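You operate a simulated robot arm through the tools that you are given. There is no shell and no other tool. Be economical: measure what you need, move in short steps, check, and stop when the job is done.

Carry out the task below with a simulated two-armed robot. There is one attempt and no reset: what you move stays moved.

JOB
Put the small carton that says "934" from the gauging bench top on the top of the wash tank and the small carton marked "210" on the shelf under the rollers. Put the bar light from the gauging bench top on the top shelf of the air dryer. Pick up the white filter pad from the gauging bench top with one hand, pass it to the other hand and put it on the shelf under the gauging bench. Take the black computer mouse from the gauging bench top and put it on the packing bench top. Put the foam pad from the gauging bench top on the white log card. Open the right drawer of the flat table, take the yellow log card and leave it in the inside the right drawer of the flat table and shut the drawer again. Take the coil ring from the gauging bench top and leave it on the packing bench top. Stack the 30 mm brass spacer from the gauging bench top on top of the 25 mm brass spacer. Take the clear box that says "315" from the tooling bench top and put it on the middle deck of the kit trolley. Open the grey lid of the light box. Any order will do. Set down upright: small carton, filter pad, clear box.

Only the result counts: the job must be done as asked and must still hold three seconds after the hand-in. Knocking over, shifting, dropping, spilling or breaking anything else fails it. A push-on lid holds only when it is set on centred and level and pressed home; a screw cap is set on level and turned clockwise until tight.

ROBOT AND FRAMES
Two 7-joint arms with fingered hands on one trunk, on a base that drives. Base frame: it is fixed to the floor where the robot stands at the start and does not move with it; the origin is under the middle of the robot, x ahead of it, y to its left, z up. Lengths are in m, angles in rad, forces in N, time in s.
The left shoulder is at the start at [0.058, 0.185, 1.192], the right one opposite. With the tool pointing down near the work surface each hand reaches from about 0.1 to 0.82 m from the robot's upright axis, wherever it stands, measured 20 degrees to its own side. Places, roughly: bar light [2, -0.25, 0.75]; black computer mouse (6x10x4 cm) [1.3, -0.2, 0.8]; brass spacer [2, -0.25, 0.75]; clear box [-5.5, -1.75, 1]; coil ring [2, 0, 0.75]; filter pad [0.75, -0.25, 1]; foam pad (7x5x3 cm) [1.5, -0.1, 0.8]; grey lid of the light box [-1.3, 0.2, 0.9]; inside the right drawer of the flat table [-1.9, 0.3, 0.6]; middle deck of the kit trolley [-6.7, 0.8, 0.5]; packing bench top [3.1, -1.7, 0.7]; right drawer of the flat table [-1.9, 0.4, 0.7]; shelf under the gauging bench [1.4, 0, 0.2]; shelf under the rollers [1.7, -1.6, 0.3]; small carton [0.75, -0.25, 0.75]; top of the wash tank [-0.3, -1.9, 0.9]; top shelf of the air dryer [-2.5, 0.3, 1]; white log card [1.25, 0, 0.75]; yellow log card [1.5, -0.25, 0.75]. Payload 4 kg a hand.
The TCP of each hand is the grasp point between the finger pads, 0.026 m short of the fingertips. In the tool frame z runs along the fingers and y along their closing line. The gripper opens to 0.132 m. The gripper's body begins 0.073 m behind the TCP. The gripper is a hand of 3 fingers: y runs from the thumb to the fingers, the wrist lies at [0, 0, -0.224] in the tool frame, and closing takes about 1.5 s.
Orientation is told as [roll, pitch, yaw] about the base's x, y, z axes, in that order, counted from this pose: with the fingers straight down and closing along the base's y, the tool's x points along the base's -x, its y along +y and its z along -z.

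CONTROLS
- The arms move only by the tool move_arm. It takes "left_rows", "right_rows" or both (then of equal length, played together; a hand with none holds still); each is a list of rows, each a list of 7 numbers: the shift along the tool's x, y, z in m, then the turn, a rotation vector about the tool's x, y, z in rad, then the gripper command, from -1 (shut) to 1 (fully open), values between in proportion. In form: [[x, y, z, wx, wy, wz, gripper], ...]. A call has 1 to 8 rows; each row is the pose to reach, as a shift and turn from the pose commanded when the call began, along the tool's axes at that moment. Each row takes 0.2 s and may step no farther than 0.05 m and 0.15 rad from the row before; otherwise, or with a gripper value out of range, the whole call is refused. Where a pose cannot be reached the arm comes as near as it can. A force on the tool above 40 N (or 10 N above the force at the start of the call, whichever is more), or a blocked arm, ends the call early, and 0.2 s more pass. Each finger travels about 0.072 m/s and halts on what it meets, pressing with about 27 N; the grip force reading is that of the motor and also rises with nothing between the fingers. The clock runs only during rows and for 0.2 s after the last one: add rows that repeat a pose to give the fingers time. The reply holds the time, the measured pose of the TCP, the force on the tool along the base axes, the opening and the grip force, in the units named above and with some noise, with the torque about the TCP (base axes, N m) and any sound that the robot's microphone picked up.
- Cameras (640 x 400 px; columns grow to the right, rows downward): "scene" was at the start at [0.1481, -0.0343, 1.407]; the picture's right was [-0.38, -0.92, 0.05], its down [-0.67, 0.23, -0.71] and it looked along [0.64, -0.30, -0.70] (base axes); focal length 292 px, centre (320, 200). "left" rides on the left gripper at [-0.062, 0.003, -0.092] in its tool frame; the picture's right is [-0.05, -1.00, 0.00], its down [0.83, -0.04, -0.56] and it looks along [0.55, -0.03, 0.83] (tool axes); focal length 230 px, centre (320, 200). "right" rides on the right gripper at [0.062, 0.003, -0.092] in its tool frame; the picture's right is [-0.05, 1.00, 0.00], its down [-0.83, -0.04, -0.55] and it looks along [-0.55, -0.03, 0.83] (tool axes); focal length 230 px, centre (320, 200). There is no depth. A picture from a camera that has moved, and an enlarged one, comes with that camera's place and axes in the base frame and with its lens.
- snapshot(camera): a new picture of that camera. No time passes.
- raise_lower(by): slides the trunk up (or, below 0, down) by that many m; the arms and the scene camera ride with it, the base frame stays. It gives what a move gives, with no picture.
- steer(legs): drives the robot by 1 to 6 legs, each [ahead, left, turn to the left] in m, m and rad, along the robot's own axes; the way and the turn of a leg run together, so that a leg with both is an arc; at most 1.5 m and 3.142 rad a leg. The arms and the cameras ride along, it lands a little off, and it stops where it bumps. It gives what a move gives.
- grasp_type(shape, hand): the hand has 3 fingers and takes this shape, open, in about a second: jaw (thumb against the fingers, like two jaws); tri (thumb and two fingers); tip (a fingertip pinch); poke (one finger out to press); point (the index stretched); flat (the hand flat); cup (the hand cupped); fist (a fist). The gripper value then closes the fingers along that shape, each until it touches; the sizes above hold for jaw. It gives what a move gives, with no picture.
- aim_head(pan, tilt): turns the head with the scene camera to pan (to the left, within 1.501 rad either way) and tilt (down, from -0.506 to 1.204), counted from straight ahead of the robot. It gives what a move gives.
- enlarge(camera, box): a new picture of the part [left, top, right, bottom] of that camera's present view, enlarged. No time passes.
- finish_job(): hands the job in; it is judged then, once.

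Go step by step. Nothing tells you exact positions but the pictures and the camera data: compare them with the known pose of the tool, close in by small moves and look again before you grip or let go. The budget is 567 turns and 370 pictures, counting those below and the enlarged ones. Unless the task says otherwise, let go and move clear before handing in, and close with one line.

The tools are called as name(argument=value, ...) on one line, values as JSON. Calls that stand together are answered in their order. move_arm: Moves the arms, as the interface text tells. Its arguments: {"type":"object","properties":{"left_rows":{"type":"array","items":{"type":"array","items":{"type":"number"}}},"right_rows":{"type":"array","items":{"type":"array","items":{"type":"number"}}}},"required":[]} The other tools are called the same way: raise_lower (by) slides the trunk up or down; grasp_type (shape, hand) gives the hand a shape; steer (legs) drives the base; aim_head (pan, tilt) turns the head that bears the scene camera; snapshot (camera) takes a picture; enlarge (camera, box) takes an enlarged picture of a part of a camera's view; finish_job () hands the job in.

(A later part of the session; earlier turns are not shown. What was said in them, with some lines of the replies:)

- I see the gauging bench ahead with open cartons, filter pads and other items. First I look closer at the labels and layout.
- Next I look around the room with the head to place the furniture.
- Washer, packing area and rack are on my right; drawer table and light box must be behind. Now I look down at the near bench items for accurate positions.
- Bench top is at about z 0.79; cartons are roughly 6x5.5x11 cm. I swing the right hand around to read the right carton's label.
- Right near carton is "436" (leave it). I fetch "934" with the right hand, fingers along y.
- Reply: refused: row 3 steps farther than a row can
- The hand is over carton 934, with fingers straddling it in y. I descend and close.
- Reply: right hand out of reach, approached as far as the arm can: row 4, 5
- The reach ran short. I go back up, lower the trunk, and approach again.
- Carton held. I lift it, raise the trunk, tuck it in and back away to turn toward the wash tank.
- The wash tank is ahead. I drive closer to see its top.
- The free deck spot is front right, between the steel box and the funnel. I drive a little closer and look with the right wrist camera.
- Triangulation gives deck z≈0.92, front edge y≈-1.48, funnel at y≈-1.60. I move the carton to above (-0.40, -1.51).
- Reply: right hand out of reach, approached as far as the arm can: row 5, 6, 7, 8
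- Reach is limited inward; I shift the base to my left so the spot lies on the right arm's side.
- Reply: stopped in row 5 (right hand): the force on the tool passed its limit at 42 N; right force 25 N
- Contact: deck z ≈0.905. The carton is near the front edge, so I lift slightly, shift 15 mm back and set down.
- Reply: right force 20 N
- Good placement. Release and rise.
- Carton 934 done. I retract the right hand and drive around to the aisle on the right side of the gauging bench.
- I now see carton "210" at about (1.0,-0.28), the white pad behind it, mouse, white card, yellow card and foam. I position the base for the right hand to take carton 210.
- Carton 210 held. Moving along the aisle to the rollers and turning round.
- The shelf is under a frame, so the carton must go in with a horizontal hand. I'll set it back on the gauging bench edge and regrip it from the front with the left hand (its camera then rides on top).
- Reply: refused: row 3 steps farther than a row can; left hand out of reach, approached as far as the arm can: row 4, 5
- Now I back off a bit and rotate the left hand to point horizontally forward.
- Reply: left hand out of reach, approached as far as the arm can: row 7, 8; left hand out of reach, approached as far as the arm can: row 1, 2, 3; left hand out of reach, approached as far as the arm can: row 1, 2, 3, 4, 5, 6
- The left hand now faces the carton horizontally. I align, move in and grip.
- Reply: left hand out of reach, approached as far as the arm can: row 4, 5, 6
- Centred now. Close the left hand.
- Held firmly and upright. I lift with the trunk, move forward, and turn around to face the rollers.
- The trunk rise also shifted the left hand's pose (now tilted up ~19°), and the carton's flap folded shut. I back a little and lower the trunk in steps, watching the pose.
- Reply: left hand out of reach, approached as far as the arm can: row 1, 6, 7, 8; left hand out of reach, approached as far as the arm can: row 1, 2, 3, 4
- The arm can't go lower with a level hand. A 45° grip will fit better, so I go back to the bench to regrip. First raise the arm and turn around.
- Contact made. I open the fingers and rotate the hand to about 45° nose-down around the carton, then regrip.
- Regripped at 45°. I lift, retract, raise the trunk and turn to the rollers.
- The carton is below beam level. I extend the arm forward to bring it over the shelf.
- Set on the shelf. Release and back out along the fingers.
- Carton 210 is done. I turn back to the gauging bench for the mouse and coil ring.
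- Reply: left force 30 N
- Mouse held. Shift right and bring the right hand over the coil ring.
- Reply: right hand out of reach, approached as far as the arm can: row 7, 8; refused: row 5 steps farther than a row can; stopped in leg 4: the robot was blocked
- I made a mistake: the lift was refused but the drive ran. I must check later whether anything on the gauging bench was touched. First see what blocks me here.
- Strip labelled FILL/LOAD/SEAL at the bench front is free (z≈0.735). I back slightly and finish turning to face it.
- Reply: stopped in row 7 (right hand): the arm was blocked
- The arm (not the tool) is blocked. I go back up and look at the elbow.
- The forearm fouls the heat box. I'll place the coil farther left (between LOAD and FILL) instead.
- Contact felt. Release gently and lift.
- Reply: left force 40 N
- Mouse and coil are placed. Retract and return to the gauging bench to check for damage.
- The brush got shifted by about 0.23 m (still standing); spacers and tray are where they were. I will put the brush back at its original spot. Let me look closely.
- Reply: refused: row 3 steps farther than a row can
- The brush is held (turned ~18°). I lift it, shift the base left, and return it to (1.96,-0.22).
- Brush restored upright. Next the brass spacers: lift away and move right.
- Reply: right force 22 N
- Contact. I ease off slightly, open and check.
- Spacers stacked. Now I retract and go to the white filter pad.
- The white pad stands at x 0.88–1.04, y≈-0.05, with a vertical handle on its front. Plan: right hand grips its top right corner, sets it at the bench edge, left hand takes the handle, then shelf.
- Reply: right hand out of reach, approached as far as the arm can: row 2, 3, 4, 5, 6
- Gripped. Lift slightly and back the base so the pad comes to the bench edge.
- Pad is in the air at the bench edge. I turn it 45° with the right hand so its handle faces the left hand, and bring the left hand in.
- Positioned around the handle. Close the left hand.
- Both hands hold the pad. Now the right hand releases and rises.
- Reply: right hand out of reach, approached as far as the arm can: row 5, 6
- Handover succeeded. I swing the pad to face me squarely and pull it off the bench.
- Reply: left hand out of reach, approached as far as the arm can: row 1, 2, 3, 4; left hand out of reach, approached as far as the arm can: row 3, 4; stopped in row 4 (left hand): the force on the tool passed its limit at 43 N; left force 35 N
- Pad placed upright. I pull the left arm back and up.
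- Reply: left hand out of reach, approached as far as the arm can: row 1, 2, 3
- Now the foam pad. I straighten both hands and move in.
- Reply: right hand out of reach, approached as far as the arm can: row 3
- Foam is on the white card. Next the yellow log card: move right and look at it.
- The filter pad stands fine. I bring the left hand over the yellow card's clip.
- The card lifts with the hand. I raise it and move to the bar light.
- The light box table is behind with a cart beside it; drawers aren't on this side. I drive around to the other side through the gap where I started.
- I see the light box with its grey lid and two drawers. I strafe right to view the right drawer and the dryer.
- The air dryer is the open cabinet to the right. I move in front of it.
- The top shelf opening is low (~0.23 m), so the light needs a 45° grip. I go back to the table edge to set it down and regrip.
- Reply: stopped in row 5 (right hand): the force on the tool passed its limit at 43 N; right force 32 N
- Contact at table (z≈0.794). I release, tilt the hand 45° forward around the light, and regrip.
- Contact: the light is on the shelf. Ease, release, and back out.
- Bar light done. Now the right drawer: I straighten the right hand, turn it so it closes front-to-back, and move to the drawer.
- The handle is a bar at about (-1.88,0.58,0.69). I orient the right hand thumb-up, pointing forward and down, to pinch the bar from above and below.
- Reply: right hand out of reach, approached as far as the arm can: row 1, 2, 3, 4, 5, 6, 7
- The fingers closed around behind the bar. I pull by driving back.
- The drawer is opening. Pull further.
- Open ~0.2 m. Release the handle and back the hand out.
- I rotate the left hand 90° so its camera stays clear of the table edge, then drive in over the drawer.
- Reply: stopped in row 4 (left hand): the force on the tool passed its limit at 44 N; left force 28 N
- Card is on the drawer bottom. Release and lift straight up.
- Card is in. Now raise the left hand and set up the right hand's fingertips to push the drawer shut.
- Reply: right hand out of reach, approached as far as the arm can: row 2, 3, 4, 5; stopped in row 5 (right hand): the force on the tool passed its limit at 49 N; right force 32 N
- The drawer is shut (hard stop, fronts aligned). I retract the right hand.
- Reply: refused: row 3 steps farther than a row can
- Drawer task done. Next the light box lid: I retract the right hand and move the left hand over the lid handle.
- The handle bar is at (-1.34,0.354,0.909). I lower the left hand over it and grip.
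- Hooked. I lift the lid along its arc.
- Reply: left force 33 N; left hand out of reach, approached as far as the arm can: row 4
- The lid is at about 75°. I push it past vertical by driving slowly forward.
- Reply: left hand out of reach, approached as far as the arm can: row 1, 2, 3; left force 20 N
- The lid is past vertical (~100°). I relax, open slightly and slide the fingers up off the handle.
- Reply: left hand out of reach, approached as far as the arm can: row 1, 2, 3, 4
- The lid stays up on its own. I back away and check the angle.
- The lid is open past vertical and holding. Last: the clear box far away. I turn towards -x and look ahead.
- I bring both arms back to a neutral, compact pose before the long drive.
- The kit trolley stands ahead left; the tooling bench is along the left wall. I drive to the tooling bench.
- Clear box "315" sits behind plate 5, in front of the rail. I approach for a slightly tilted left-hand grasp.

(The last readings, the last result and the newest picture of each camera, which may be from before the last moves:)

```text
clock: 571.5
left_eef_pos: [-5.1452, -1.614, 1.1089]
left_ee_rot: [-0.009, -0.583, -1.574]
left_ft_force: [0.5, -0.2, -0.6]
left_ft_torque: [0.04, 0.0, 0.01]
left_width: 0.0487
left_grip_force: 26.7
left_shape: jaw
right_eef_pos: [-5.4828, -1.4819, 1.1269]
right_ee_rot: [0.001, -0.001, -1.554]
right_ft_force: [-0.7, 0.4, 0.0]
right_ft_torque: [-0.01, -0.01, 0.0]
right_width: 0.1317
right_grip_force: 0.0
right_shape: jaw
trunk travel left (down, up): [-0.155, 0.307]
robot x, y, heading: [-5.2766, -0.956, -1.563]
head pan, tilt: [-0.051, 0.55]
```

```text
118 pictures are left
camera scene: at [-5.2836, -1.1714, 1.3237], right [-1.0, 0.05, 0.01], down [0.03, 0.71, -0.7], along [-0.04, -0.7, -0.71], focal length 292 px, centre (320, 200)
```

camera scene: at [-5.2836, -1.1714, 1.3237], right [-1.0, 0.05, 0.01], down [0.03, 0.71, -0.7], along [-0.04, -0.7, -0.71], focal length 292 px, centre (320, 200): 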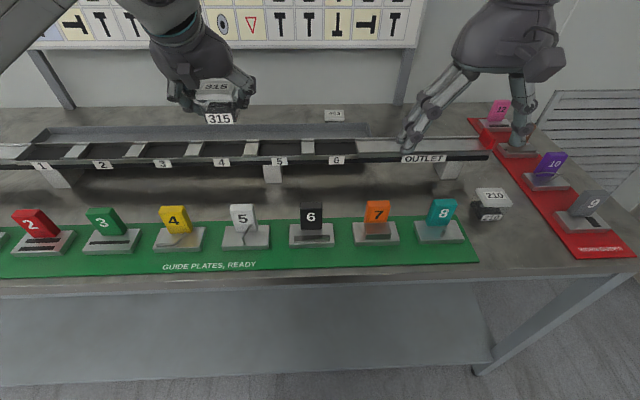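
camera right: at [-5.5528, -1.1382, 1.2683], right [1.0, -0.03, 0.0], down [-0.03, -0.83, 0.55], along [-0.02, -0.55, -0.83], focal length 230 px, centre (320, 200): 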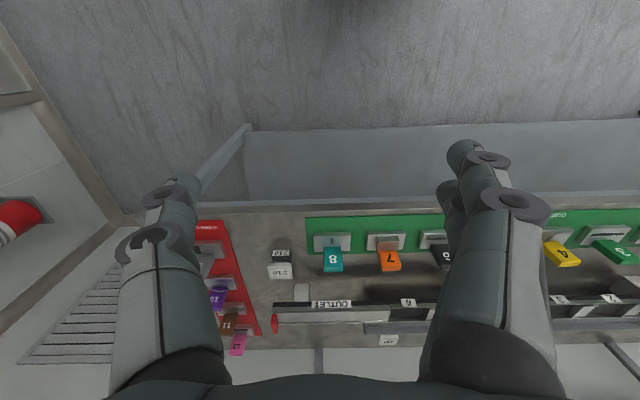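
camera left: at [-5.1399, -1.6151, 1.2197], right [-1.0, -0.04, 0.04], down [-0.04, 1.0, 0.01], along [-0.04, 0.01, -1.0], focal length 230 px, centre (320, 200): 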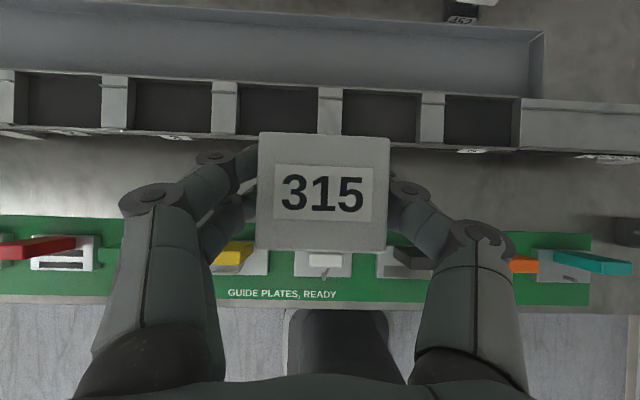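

Box 315 is held. I drive to the kit trolley.

steer(legs=[[-0.5, 0, 0], [0, 0, -1.58], [0, -1.1, 0]])

aim_head(pan=0, tilt=0.4)

snapshot(camera="scene")

```text
clock: 583.7
left_eef_pos: [-5.9016, 0.5462, 1.1087]
left_ee_rot: [-0.012, -0.581, 3.121]
left_ft_force: [-0.4, -0.7, -0.1]
left_ft_torque: [-0.07, 0.03, 0.02]
left_width: 0.0488
left_grip_force: 26.5
left_shape: jaw
right_eef_pos: [-5.7637, 0.8818, 1.1261]
right_ee_rot: [0.002, 0.003, 3.138]
right_ft_force: [-0.7, 0.7, 0.6]
right_ft_torque: [-0.02, 0.0, -0.03]
right_width: 0.1318
right_grip_force: 0.0
right_shape: jaw
trunk travel left (down, up): [-0.155, 0.307]
robot x, y, heading: [-5.2443, 0.6654, 3.125]
head pan, tilt: [-0.051, 0.55]
```

```text
clock: 584.4
left_eef_pos: [-5.9032, 0.5459, 1.1072]
left_ee_rot: [-0.01, -0.581, 3.122]
left_ft_force: [0.0, -0.3, -1.0]
left_ft_torque: [0.0, 0.01, 0.0]
left_width: 0.0485
left_grip_force: 26.5
left_shape: jaw
right_eef_pos: [-5.7653, 0.8814, 1.126]
right_ee_rot: [0.002, 0.002, 3.137]
right_ft_force: [0.7, 0.3, 0.4]
right_ft_torque: [0.0, 0.01, -0.03]
right_width: 0.1315
right_grip_force: 0.0
right_shape: jaw
trunk travel left (down, up): [-0.155, 0.307]
robot x, y, heading: [-5.2458, 0.667, 3.126]
head pan, tilt: [0.0, 0.4]
```

```text
117 pictures are left
camera scene: at [-5.4647, 0.6683, 1.3361], right [0.02, 1.0, 0.0], down [0.6, -0.01, -0.8], along [-0.8, 0.01, -0.6], focal length 292 px, centre (320, 200)
```

scene: 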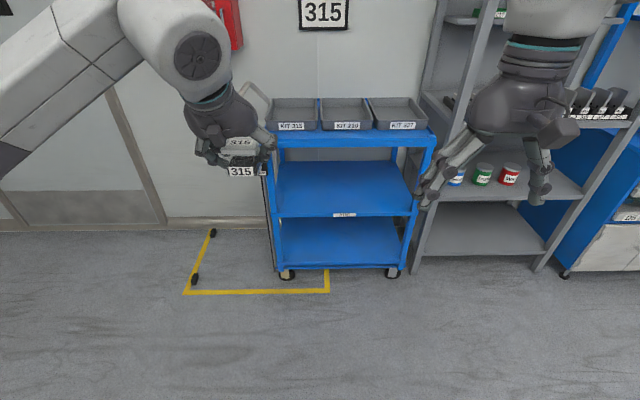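

move_arm(right_rows=[[0.04, 0, 0, 0, 0, 0, 1], [0.08, 0, 0, 0, 0, 0, 1], [0.12, 0, 0, 0, 0, 0, 1]])

steer(legs=[[0, -0.24, 0.015], [0.45, 0, 0]])

raise_lower(by=-0.14)

aim_head(pan=0.1, tilt=0.5)

snapshot(camera="scene")

```text
clock: 585.2
left_eef_pos: [-5.8986, 0.5458, 1.1092]
left_ee_rot: [-0.011, -0.584, 3.121]
left_ft_force: [0.1, 0.2, -0.9]
left_ft_torque: [-0.04, 0.04, -0.01]
left_width: 0.0484
left_grip_force: 27.0
left_shape: jaw
right_eef_pos: [-5.6427, 0.88, 1.128]
right_ee_rot: [0.001, 0.001, 3.138]
right_ft_force: [1.1, 0.2, 0.8]
right_ft_torque: [0.01, 0.02, 0.01]
right_width: 0.1316
right_grip_force: 0.0
right_shape: jaw
trunk travel left (down, up): [-0.155, 0.307]
robot x, y, heading: [-5.2413, 0.6662, 3.125]
head pan, tilt: [0.0, 0.4]
```

```text
clock: 589.3
left_eef_pos: [-6.3548, 0.7817, 1.1078]
left_ee_rot: [-0.01, -0.58, 3.125]
left_ft_force: [-0.3, 0.1, -0.2]
left_ft_torque: [0.02, 0.0, 0.02]
left_width: 0.0485
left_grip_force: 27.2
left_shape: jaw
right_eef_pos: [-6.1001, 1.1195, 1.1269]
right_ee_rot: [0.002, 0.0, -3.14]
right_ft_force: [-0.2, 0.7, -0.4]
right_ft_torque: [-0.01, 0.05, 0.0]
right_width: 0.1318
right_grip_force: 0.1
right_shape: jaw
trunk travel left (down, up): [-0.155, 0.307]
robot x, y, heading: [-5.6965, 0.9054, 3.129]
head pan, tilt: [0.0, 0.4]
```

```text
clock: 591.0
left_eef_pos: [-6.3531, 0.7823, 0.9706]
left_ee_rot: [-0.011, -0.585, 3.125]
left_ft_force: [-0.1, -0.5, -0.4]
left_ft_torque: [0.01, 0.02, 0.03]
left_width: 0.0487
left_grip_force: 26.9
left_shape: jaw
right_eef_pos: [-6.097, 1.1183, 0.9882]
right_ee_rot: [0.001, -0.002, -3.139]
right_ft_force: [0.2, 0.2, -0.1]
right_ft_torque: [0.0, 0.03, -0.05]
right_width: 0.1318
right_grip_force: 0.0
right_shape: jaw
trunk travel left (down, up): [-0.015, 0.447]
robot x, y, heading: [-5.6965, 0.9074, 3.127]
head pan, tilt: [0.0, 0.4]
```

```text
clock: 591.6
left_eef_pos: [-6.3547, 0.7827, 0.9684]
left_ee_rot: [-0.01, -0.581, 3.127]
left_ft_force: [0.0, 0.9, 0.0]
left_ft_torque: [0.01, -0.01, -0.01]
left_width: 0.0485
left_grip_force: 27.1
left_shape: jaw
right_eef_pos: [-6.0994, 1.1181, 0.9875]
right_ee_rot: [0.002, 0.002, -3.139]
right_ft_force: [-0.5, -0.5, -0.4]
right_ft_torque: [0.01, -0.01, 0.01]
right_width: 0.1319
right_grip_force: 0.0
right_shape: jaw
trunk travel left (down, up): [-0.015, 0.447]
robot x, y, heading: [-5.696, 0.9046, 3.133]
head pan, tilt: [0.099, 0.499]
```

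```text
116 pictures are left
camera scene: at [-6.0451, 0.8997, 1.105], right [-0.07, 1.0, -0.05], down [0.84, 0.04, -0.54], along [-0.53, -0.08, -0.84], focal length 292 px, centre (320, 200)
```

scene: 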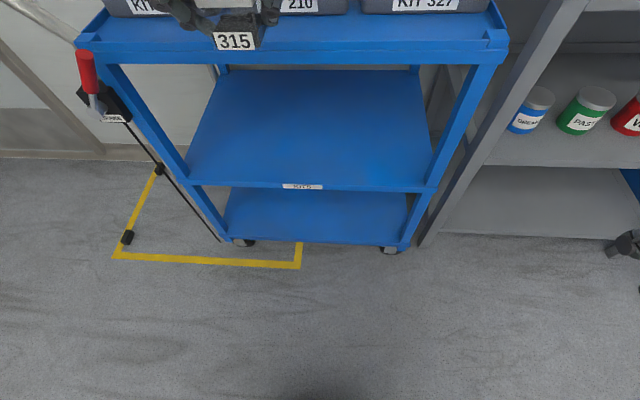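

move_arm(left_rows=[[0.0265, 0, 0.04, 0, 0, 0, -1], [0.053, 0, 0.08, 0, 0, 0, -1], [0.0794, 0, 0.12, 0, 0, 0, -1], [0.1058, 0, 0.16, 0, 0, 0, -1], [0.1323, 0, 0.2, 0, 0, 0, -1], [0.1587, 0, 0.24, 0, 0, 0, -1], [0.185, 0, 0.28, 0, 0, 0, -1], [0.2116, 0, 0.32, 0, 0, 0, -1]])

snapshot(camera="left")

snapshot(camera="scene")

```text
clock: 593.5
left_eef_pos: [-6.3544, 0.7866, 0.5825]
left_ee_rot: [-0.012, -0.58, 3.127]
left_ft_force: [-0.5, 0.4, -0.4]
left_ft_torque: [-0.01, -0.01, 0.02]
left_width: 0.0488
left_grip_force: 27.2
left_shape: jaw
right_eef_pos: [-6.0991, 1.1176, 0.9874]
right_ee_rot: [0.003, 0.002, -3.139]
right_ft_force: [0.4, 0.0, -0.1]
right_ft_torque: [0.01, 0.0, 0.0]
right_width: 0.1317
right_grip_force: 0.0
right_shape: jaw
trunk travel left (down, up): [-0.015, 0.447]
robot x, y, heading: [-5.6949, 0.9058, 3.134]
head pan, tilt: [0.099, 0.499]
```

```text
115 pictures are left
camera left: at [-6.3542, 0.7807, 0.6938], right [-0.02, 1.0, 0.04], down [1.0, 0.02, 0.01], along [0.01, 0.04, -1.0], focal length 230 px, centre (320, 200)
```

left: 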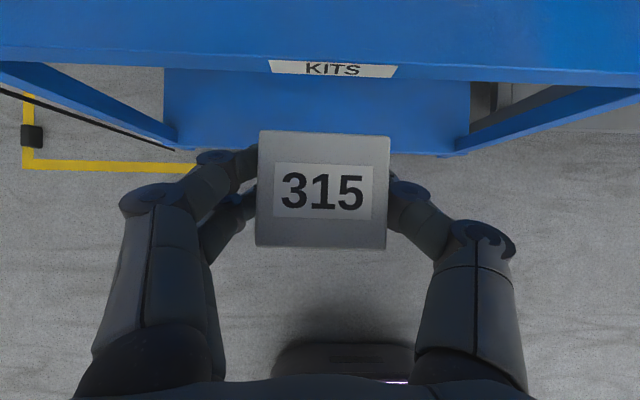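

```text
114 pictures are left
camera scene: at [-6.0457, 0.8995, 1.1046], right [-0.07, 1.0, -0.05], down [0.84, 0.04, -0.54], along [-0.53, -0.08, -0.84], focal length 292 px, centre (320, 200)
```

scene: 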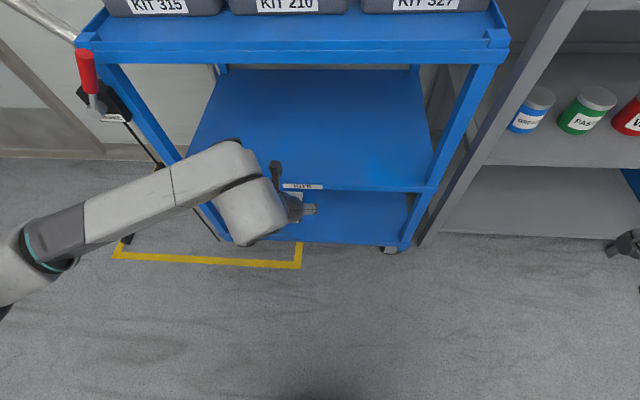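

move_arm(left_rows=[[-0.0375, 0, 0.0248, 0, 0, 0, -1], [-0.075, 0, 0.0496, 0, 0, 0, -1], [-0.1125, 0, 0.0744, 0, 0, 0, -1], [-0.15, 0, 0.099, 0, 0, 0, -1]])

snapshot(camera="left")

snapshot(camera="scene")

```text
clock: 594.5
left_eef_pos: [-6.5349, 0.7913, 0.5832]
left_ee_rot: [-0.01, -0.58, 3.126]
left_ft_force: [0.0, -0.1, -1.1]
left_ft_torque: [0.02, 0.01, 0.03]
left_width: 0.0484
left_grip_force: 27.2
left_shape: jaw
right_eef_pos: [-6.0993, 1.1187, 0.9873]
right_ee_rot: [0.002, 0.001, -3.14]
right_ft_force: [-0.1, 0.4, -0.4]
right_ft_torque: [-0.04, 0.01, -0.03]
right_width: 0.1317
right_grip_force: 0.0
right_shape: jaw
trunk travel left (down, up): [-0.015, 0.447]
robot x, y, heading: [-5.6984, 0.9054, 3.127]
head pan, tilt: [0.099, 0.499]
```

```text
113 pictures are left
camera left: at [-6.5346, 0.7854, 0.6948], right [-0.02, 1.0, 0.04], down [1.0, 0.02, 0.01], along [0.01, 0.04, -1.0], focal length 230 px, centre (320, 200)
```

left: 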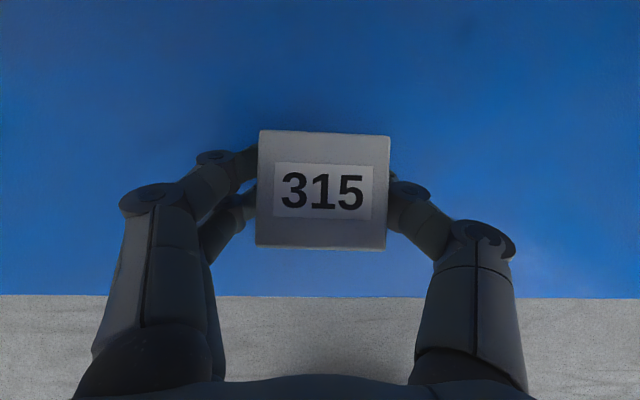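

```text
112 pictures are left
camera scene: at [-6.0454, 0.8998, 1.1047], right [-0.08, 1.0, -0.05], down [0.84, 0.04, -0.54], along [-0.53, -0.08, -0.84], focal length 292 px, centre (320, 200)
```

scene: 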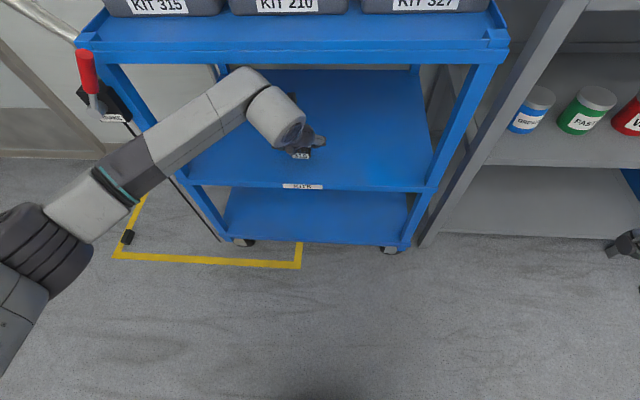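

move_arm(left_rows=[[0.0083, 0, 0.0125, 0, 0, 0, -1], [0.0165, 0, 0.025, 0, 0, 0, -1], [0.022, 0, 0.0334, 0, 0, 0, -1]])

move_arm(left_rows=[[0.002, 0, 0.0033, 0, 0, 0, -1], [0.004, 0, 0.0066, 0, 0, 0, -1], [0.0062, 0, 0.0094, 0, 0, 0, -1], [0.008, 0, 0.0122, 0, 0, 0, -1]])

```text
clock: 595.2
left_eef_pos: [-6.5331, 0.7908, 0.5524]
left_ee_rot: [-0.014, -0.595, 3.128]
left_ft_force: [2.5, -3.6, 26.3]
left_ft_torque: [-0.14, 0.15, 0.06]
left_width: 0.0492
left_grip_force: 27.0
left_shape: jaw
right_eef_pos: [-6.0958, 1.1179, 0.9894]
right_ee_rot: [0.003, -0.004, -3.141]
right_ft_force: [-0.3, 0.0, -0.5]
right_ft_torque: [-0.01, -0.01, 0.02]
right_width: 0.1323
right_grip_force: 0.0
right_shape: jaw
trunk travel left (down, up): [-0.015, 0.447]
robot x, y, heading: [-5.6996, 0.9053, 3.121]
head pan, tilt: [0.099, 0.499]
```

```text
clock: 595.7
left_eef_pos: [-6.5385, 0.793, 0.5516]
left_ee_rot: [-0.022, -0.603, 3.132]
left_ft_force: [5.3, -1.4, 27.6]
left_ft_torque: [-0.18, 0.14, 0.04]
left_width: 0.0502
left_grip_force: 26.9
left_shape: jaw
right_eef_pos: [-6.0987, 1.118, 0.9872]
right_ee_rot: [0.003, 0.001, -3.138]
right_ft_force: [0.4, -0.9, -0.6]
right_ft_torque: [0.0, -0.03, -0.04]
right_width: 0.1321
right_grip_force: 0.0
right_shape: jaw
trunk travel left (down, up): [-0.015, 0.447]
robot x, y, heading: [-5.6969, 0.9038, 3.134]
head pan, tilt: [0.099, 0.499]
stopped in row 2 (left hand): the force on the tool passed its limit at 42 N (the readings are from after the stop); the commanded pose is now the measured one
```

move_arm(left_rows=[[-0.002, 0, -0.0025, 0, 0.012, 0, -1], [-0.0025, 0, -0.0035, 0, 0.02, 0, -1]])

snapshot(camera="left")

enlarge(camera="scene", box=[220, 90, 400, 200])

```text
clock: 596.3
left_eef_pos: [-6.5369, 0.7922, 0.5521]
left_ee_rot: [-0.018, -0.577, 3.132]
left_ft_force: [-7.0, 0.6, 22.4]
left_ft_torque: [-0.09, 0.33, -0.06]
left_width: 0.0502
left_grip_force: 26.6
left_shape: jaw
right_eef_pos: [-6.097, 1.1181, 0.9879]
right_ee_rot: [0.002, -0.003, -3.139]
right_ft_force: [-0.3, 0.3, -1.0]
right_ft_torque: [0.0, -0.02, -0.01]
right_width: 0.1318
right_grip_force: 0.1
right_shape: jaw
trunk travel left (down, up): [-0.015, 0.447]
robot x, y, heading: [-5.6961, 0.9068, 3.129]
head pan, tilt: [0.099, 0.499]
```

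```text
111 pictures are left
camera left: at [-6.5368, 0.787, 0.6631], right [-0.02, 1.0, 0.04], down [1.0, 0.02, 0.01], along [0.01, 0.04, -1.0], focal length 230 px, centre (320, 200)
```

left: 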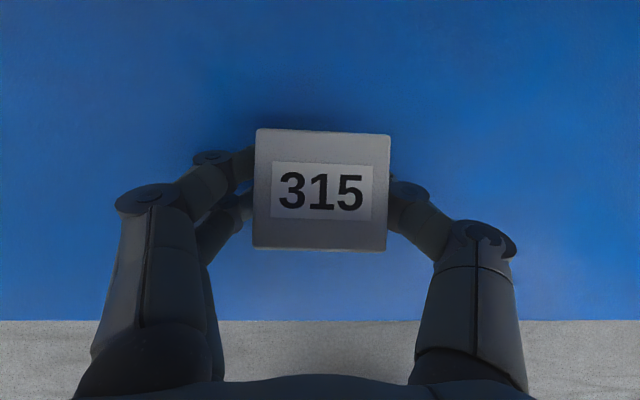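

```text
3.56 times, centred on (310, 145) of scene
camera zoom: at [-6.0429, 0.9, 1.1059], right [-0.08, 1.0, -0.05], down [0.84, 0.04, -0.54], along [-0.54, -0.08, -0.84], focal length 1039 px, centre (356, 396)
```

zoom: 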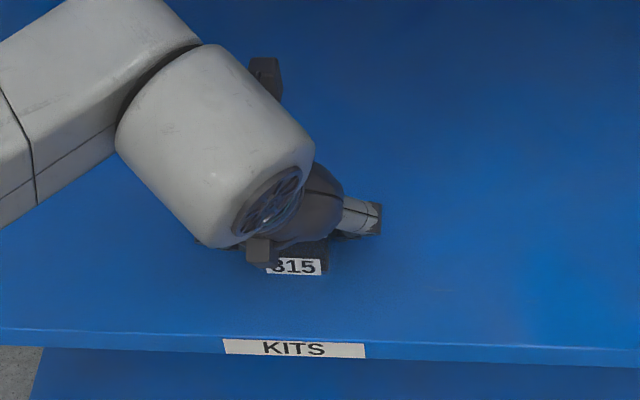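

move_arm(left_rows=[[-0.001, 0, -0.0015, 0, 0, 0, -1], [-0.0015, 0, -0.0025, 0, 0, 0, -0.6], [-0.0015, 0, -0.0025, 0, 0, 0, 0.1], [-0.0015, 0, -0.0025, 0, 0, 0, 0.2], [-0.0015, 0, -0.03, 0, 0, 0, 0.2], [0.01, 0, -0.06, 0, 0, 0, 0.2], [0.03, 0, -0.09, 0, 0, 0, 0.2], [0.06, 0, -0.12, 0, 0, 0, 0.2]])

snapshot(camera="left")

```text
clock: 598.1
left_eef_pos: [-6.4197, 0.7884, 0.6197]
left_ee_rot: [-0.016, -0.573, 3.127]
left_ft_force: [1.1, 0.7, 0.8]
left_ft_torque: [-0.02, 0.0, 0.0]
left_width: 0.0787
left_grip_force: 0.1
left_shape: jaw
right_eef_pos: [-6.0984, 1.1176, 0.9879]
right_ee_rot: [0.003, 0.001, -3.14]
right_ft_force: [0.3, -0.3, 0.2]
right_ft_torque: [0.0, 0.01, 0.01]
right_width: 0.1318
right_grip_force: 0.0
right_shape: jaw
trunk travel left (down, up): [-0.015, 0.447]
robot x, y, heading: [-5.6967, 0.9049, 3.131]
head pan, tilt: [0.099, 0.499]
```

```text
109 pictures are left
camera left: at [-6.4197, 0.7832, 0.7303], right [-0.02, 1.0, 0.04], down [1.0, 0.02, 0.02], along [0.02, 0.04, -1.0], focal length 230 px, centre (320, 200)
```

left: 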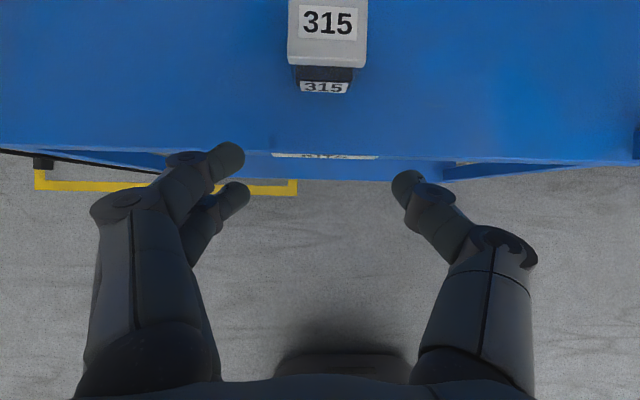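

steer(legs=[[-0.4, 0, 0]])

snapshot(camera="scene")

```text
clock: 600.6
left_eef_pos: [-6.0173, 0.7863, 0.6185]
left_ee_rot: [-0.017, -0.572, 3.126]
left_ft_force: [-0.3, -0.2, -0.3]
left_ft_torque: [0.01, -0.02, 0.02]
left_width: 0.0788
left_grip_force: 0.1
left_shape: jaw
right_eef_pos: [-5.6962, 1.1138, 0.9868]
right_ee_rot: [0.003, 0.002, 3.141]
right_ft_force: [0.2, -0.7, 0.6]
right_ft_torque: [-0.01, 0.02, -0.01]
right_width: 0.1322
right_grip_force: 0.0
right_shape: jaw
trunk travel left (down, up): [-0.015, 0.447]
robot x, y, heading: [-5.2953, 0.9019, 3.127]
head pan, tilt: [0.099, 0.499]
```

```text
108 pictures are left
camera scene: at [-5.6417, 0.8951, 1.1051], right [-0.07, 1.0, -0.05], down [0.84, 0.04, -0.54], along [-0.53, -0.08, -0.84], focal length 292 px, centre (320, 200)
```

scene: 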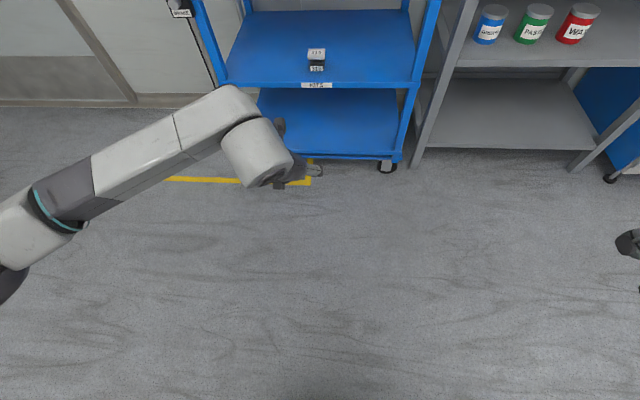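

The clear box "315" stands upright on the trolley's middle deck and both hands are empty and clear. By the last views I took of each spot, all the other jobs are in place. I hand in now.

finish_job()

```text
The job is handed in.
```

I handed in with every item in the job done, but one thing went wrong. When I backed away from the gauging bench with the coil ring, a lift command had been refused and the low hand pushed the blue brush about 0.23 m. It stayed standing, and I put it back within about 1 cm of its first spot, turned about the same way. I did not go back at the end to re-check each place.
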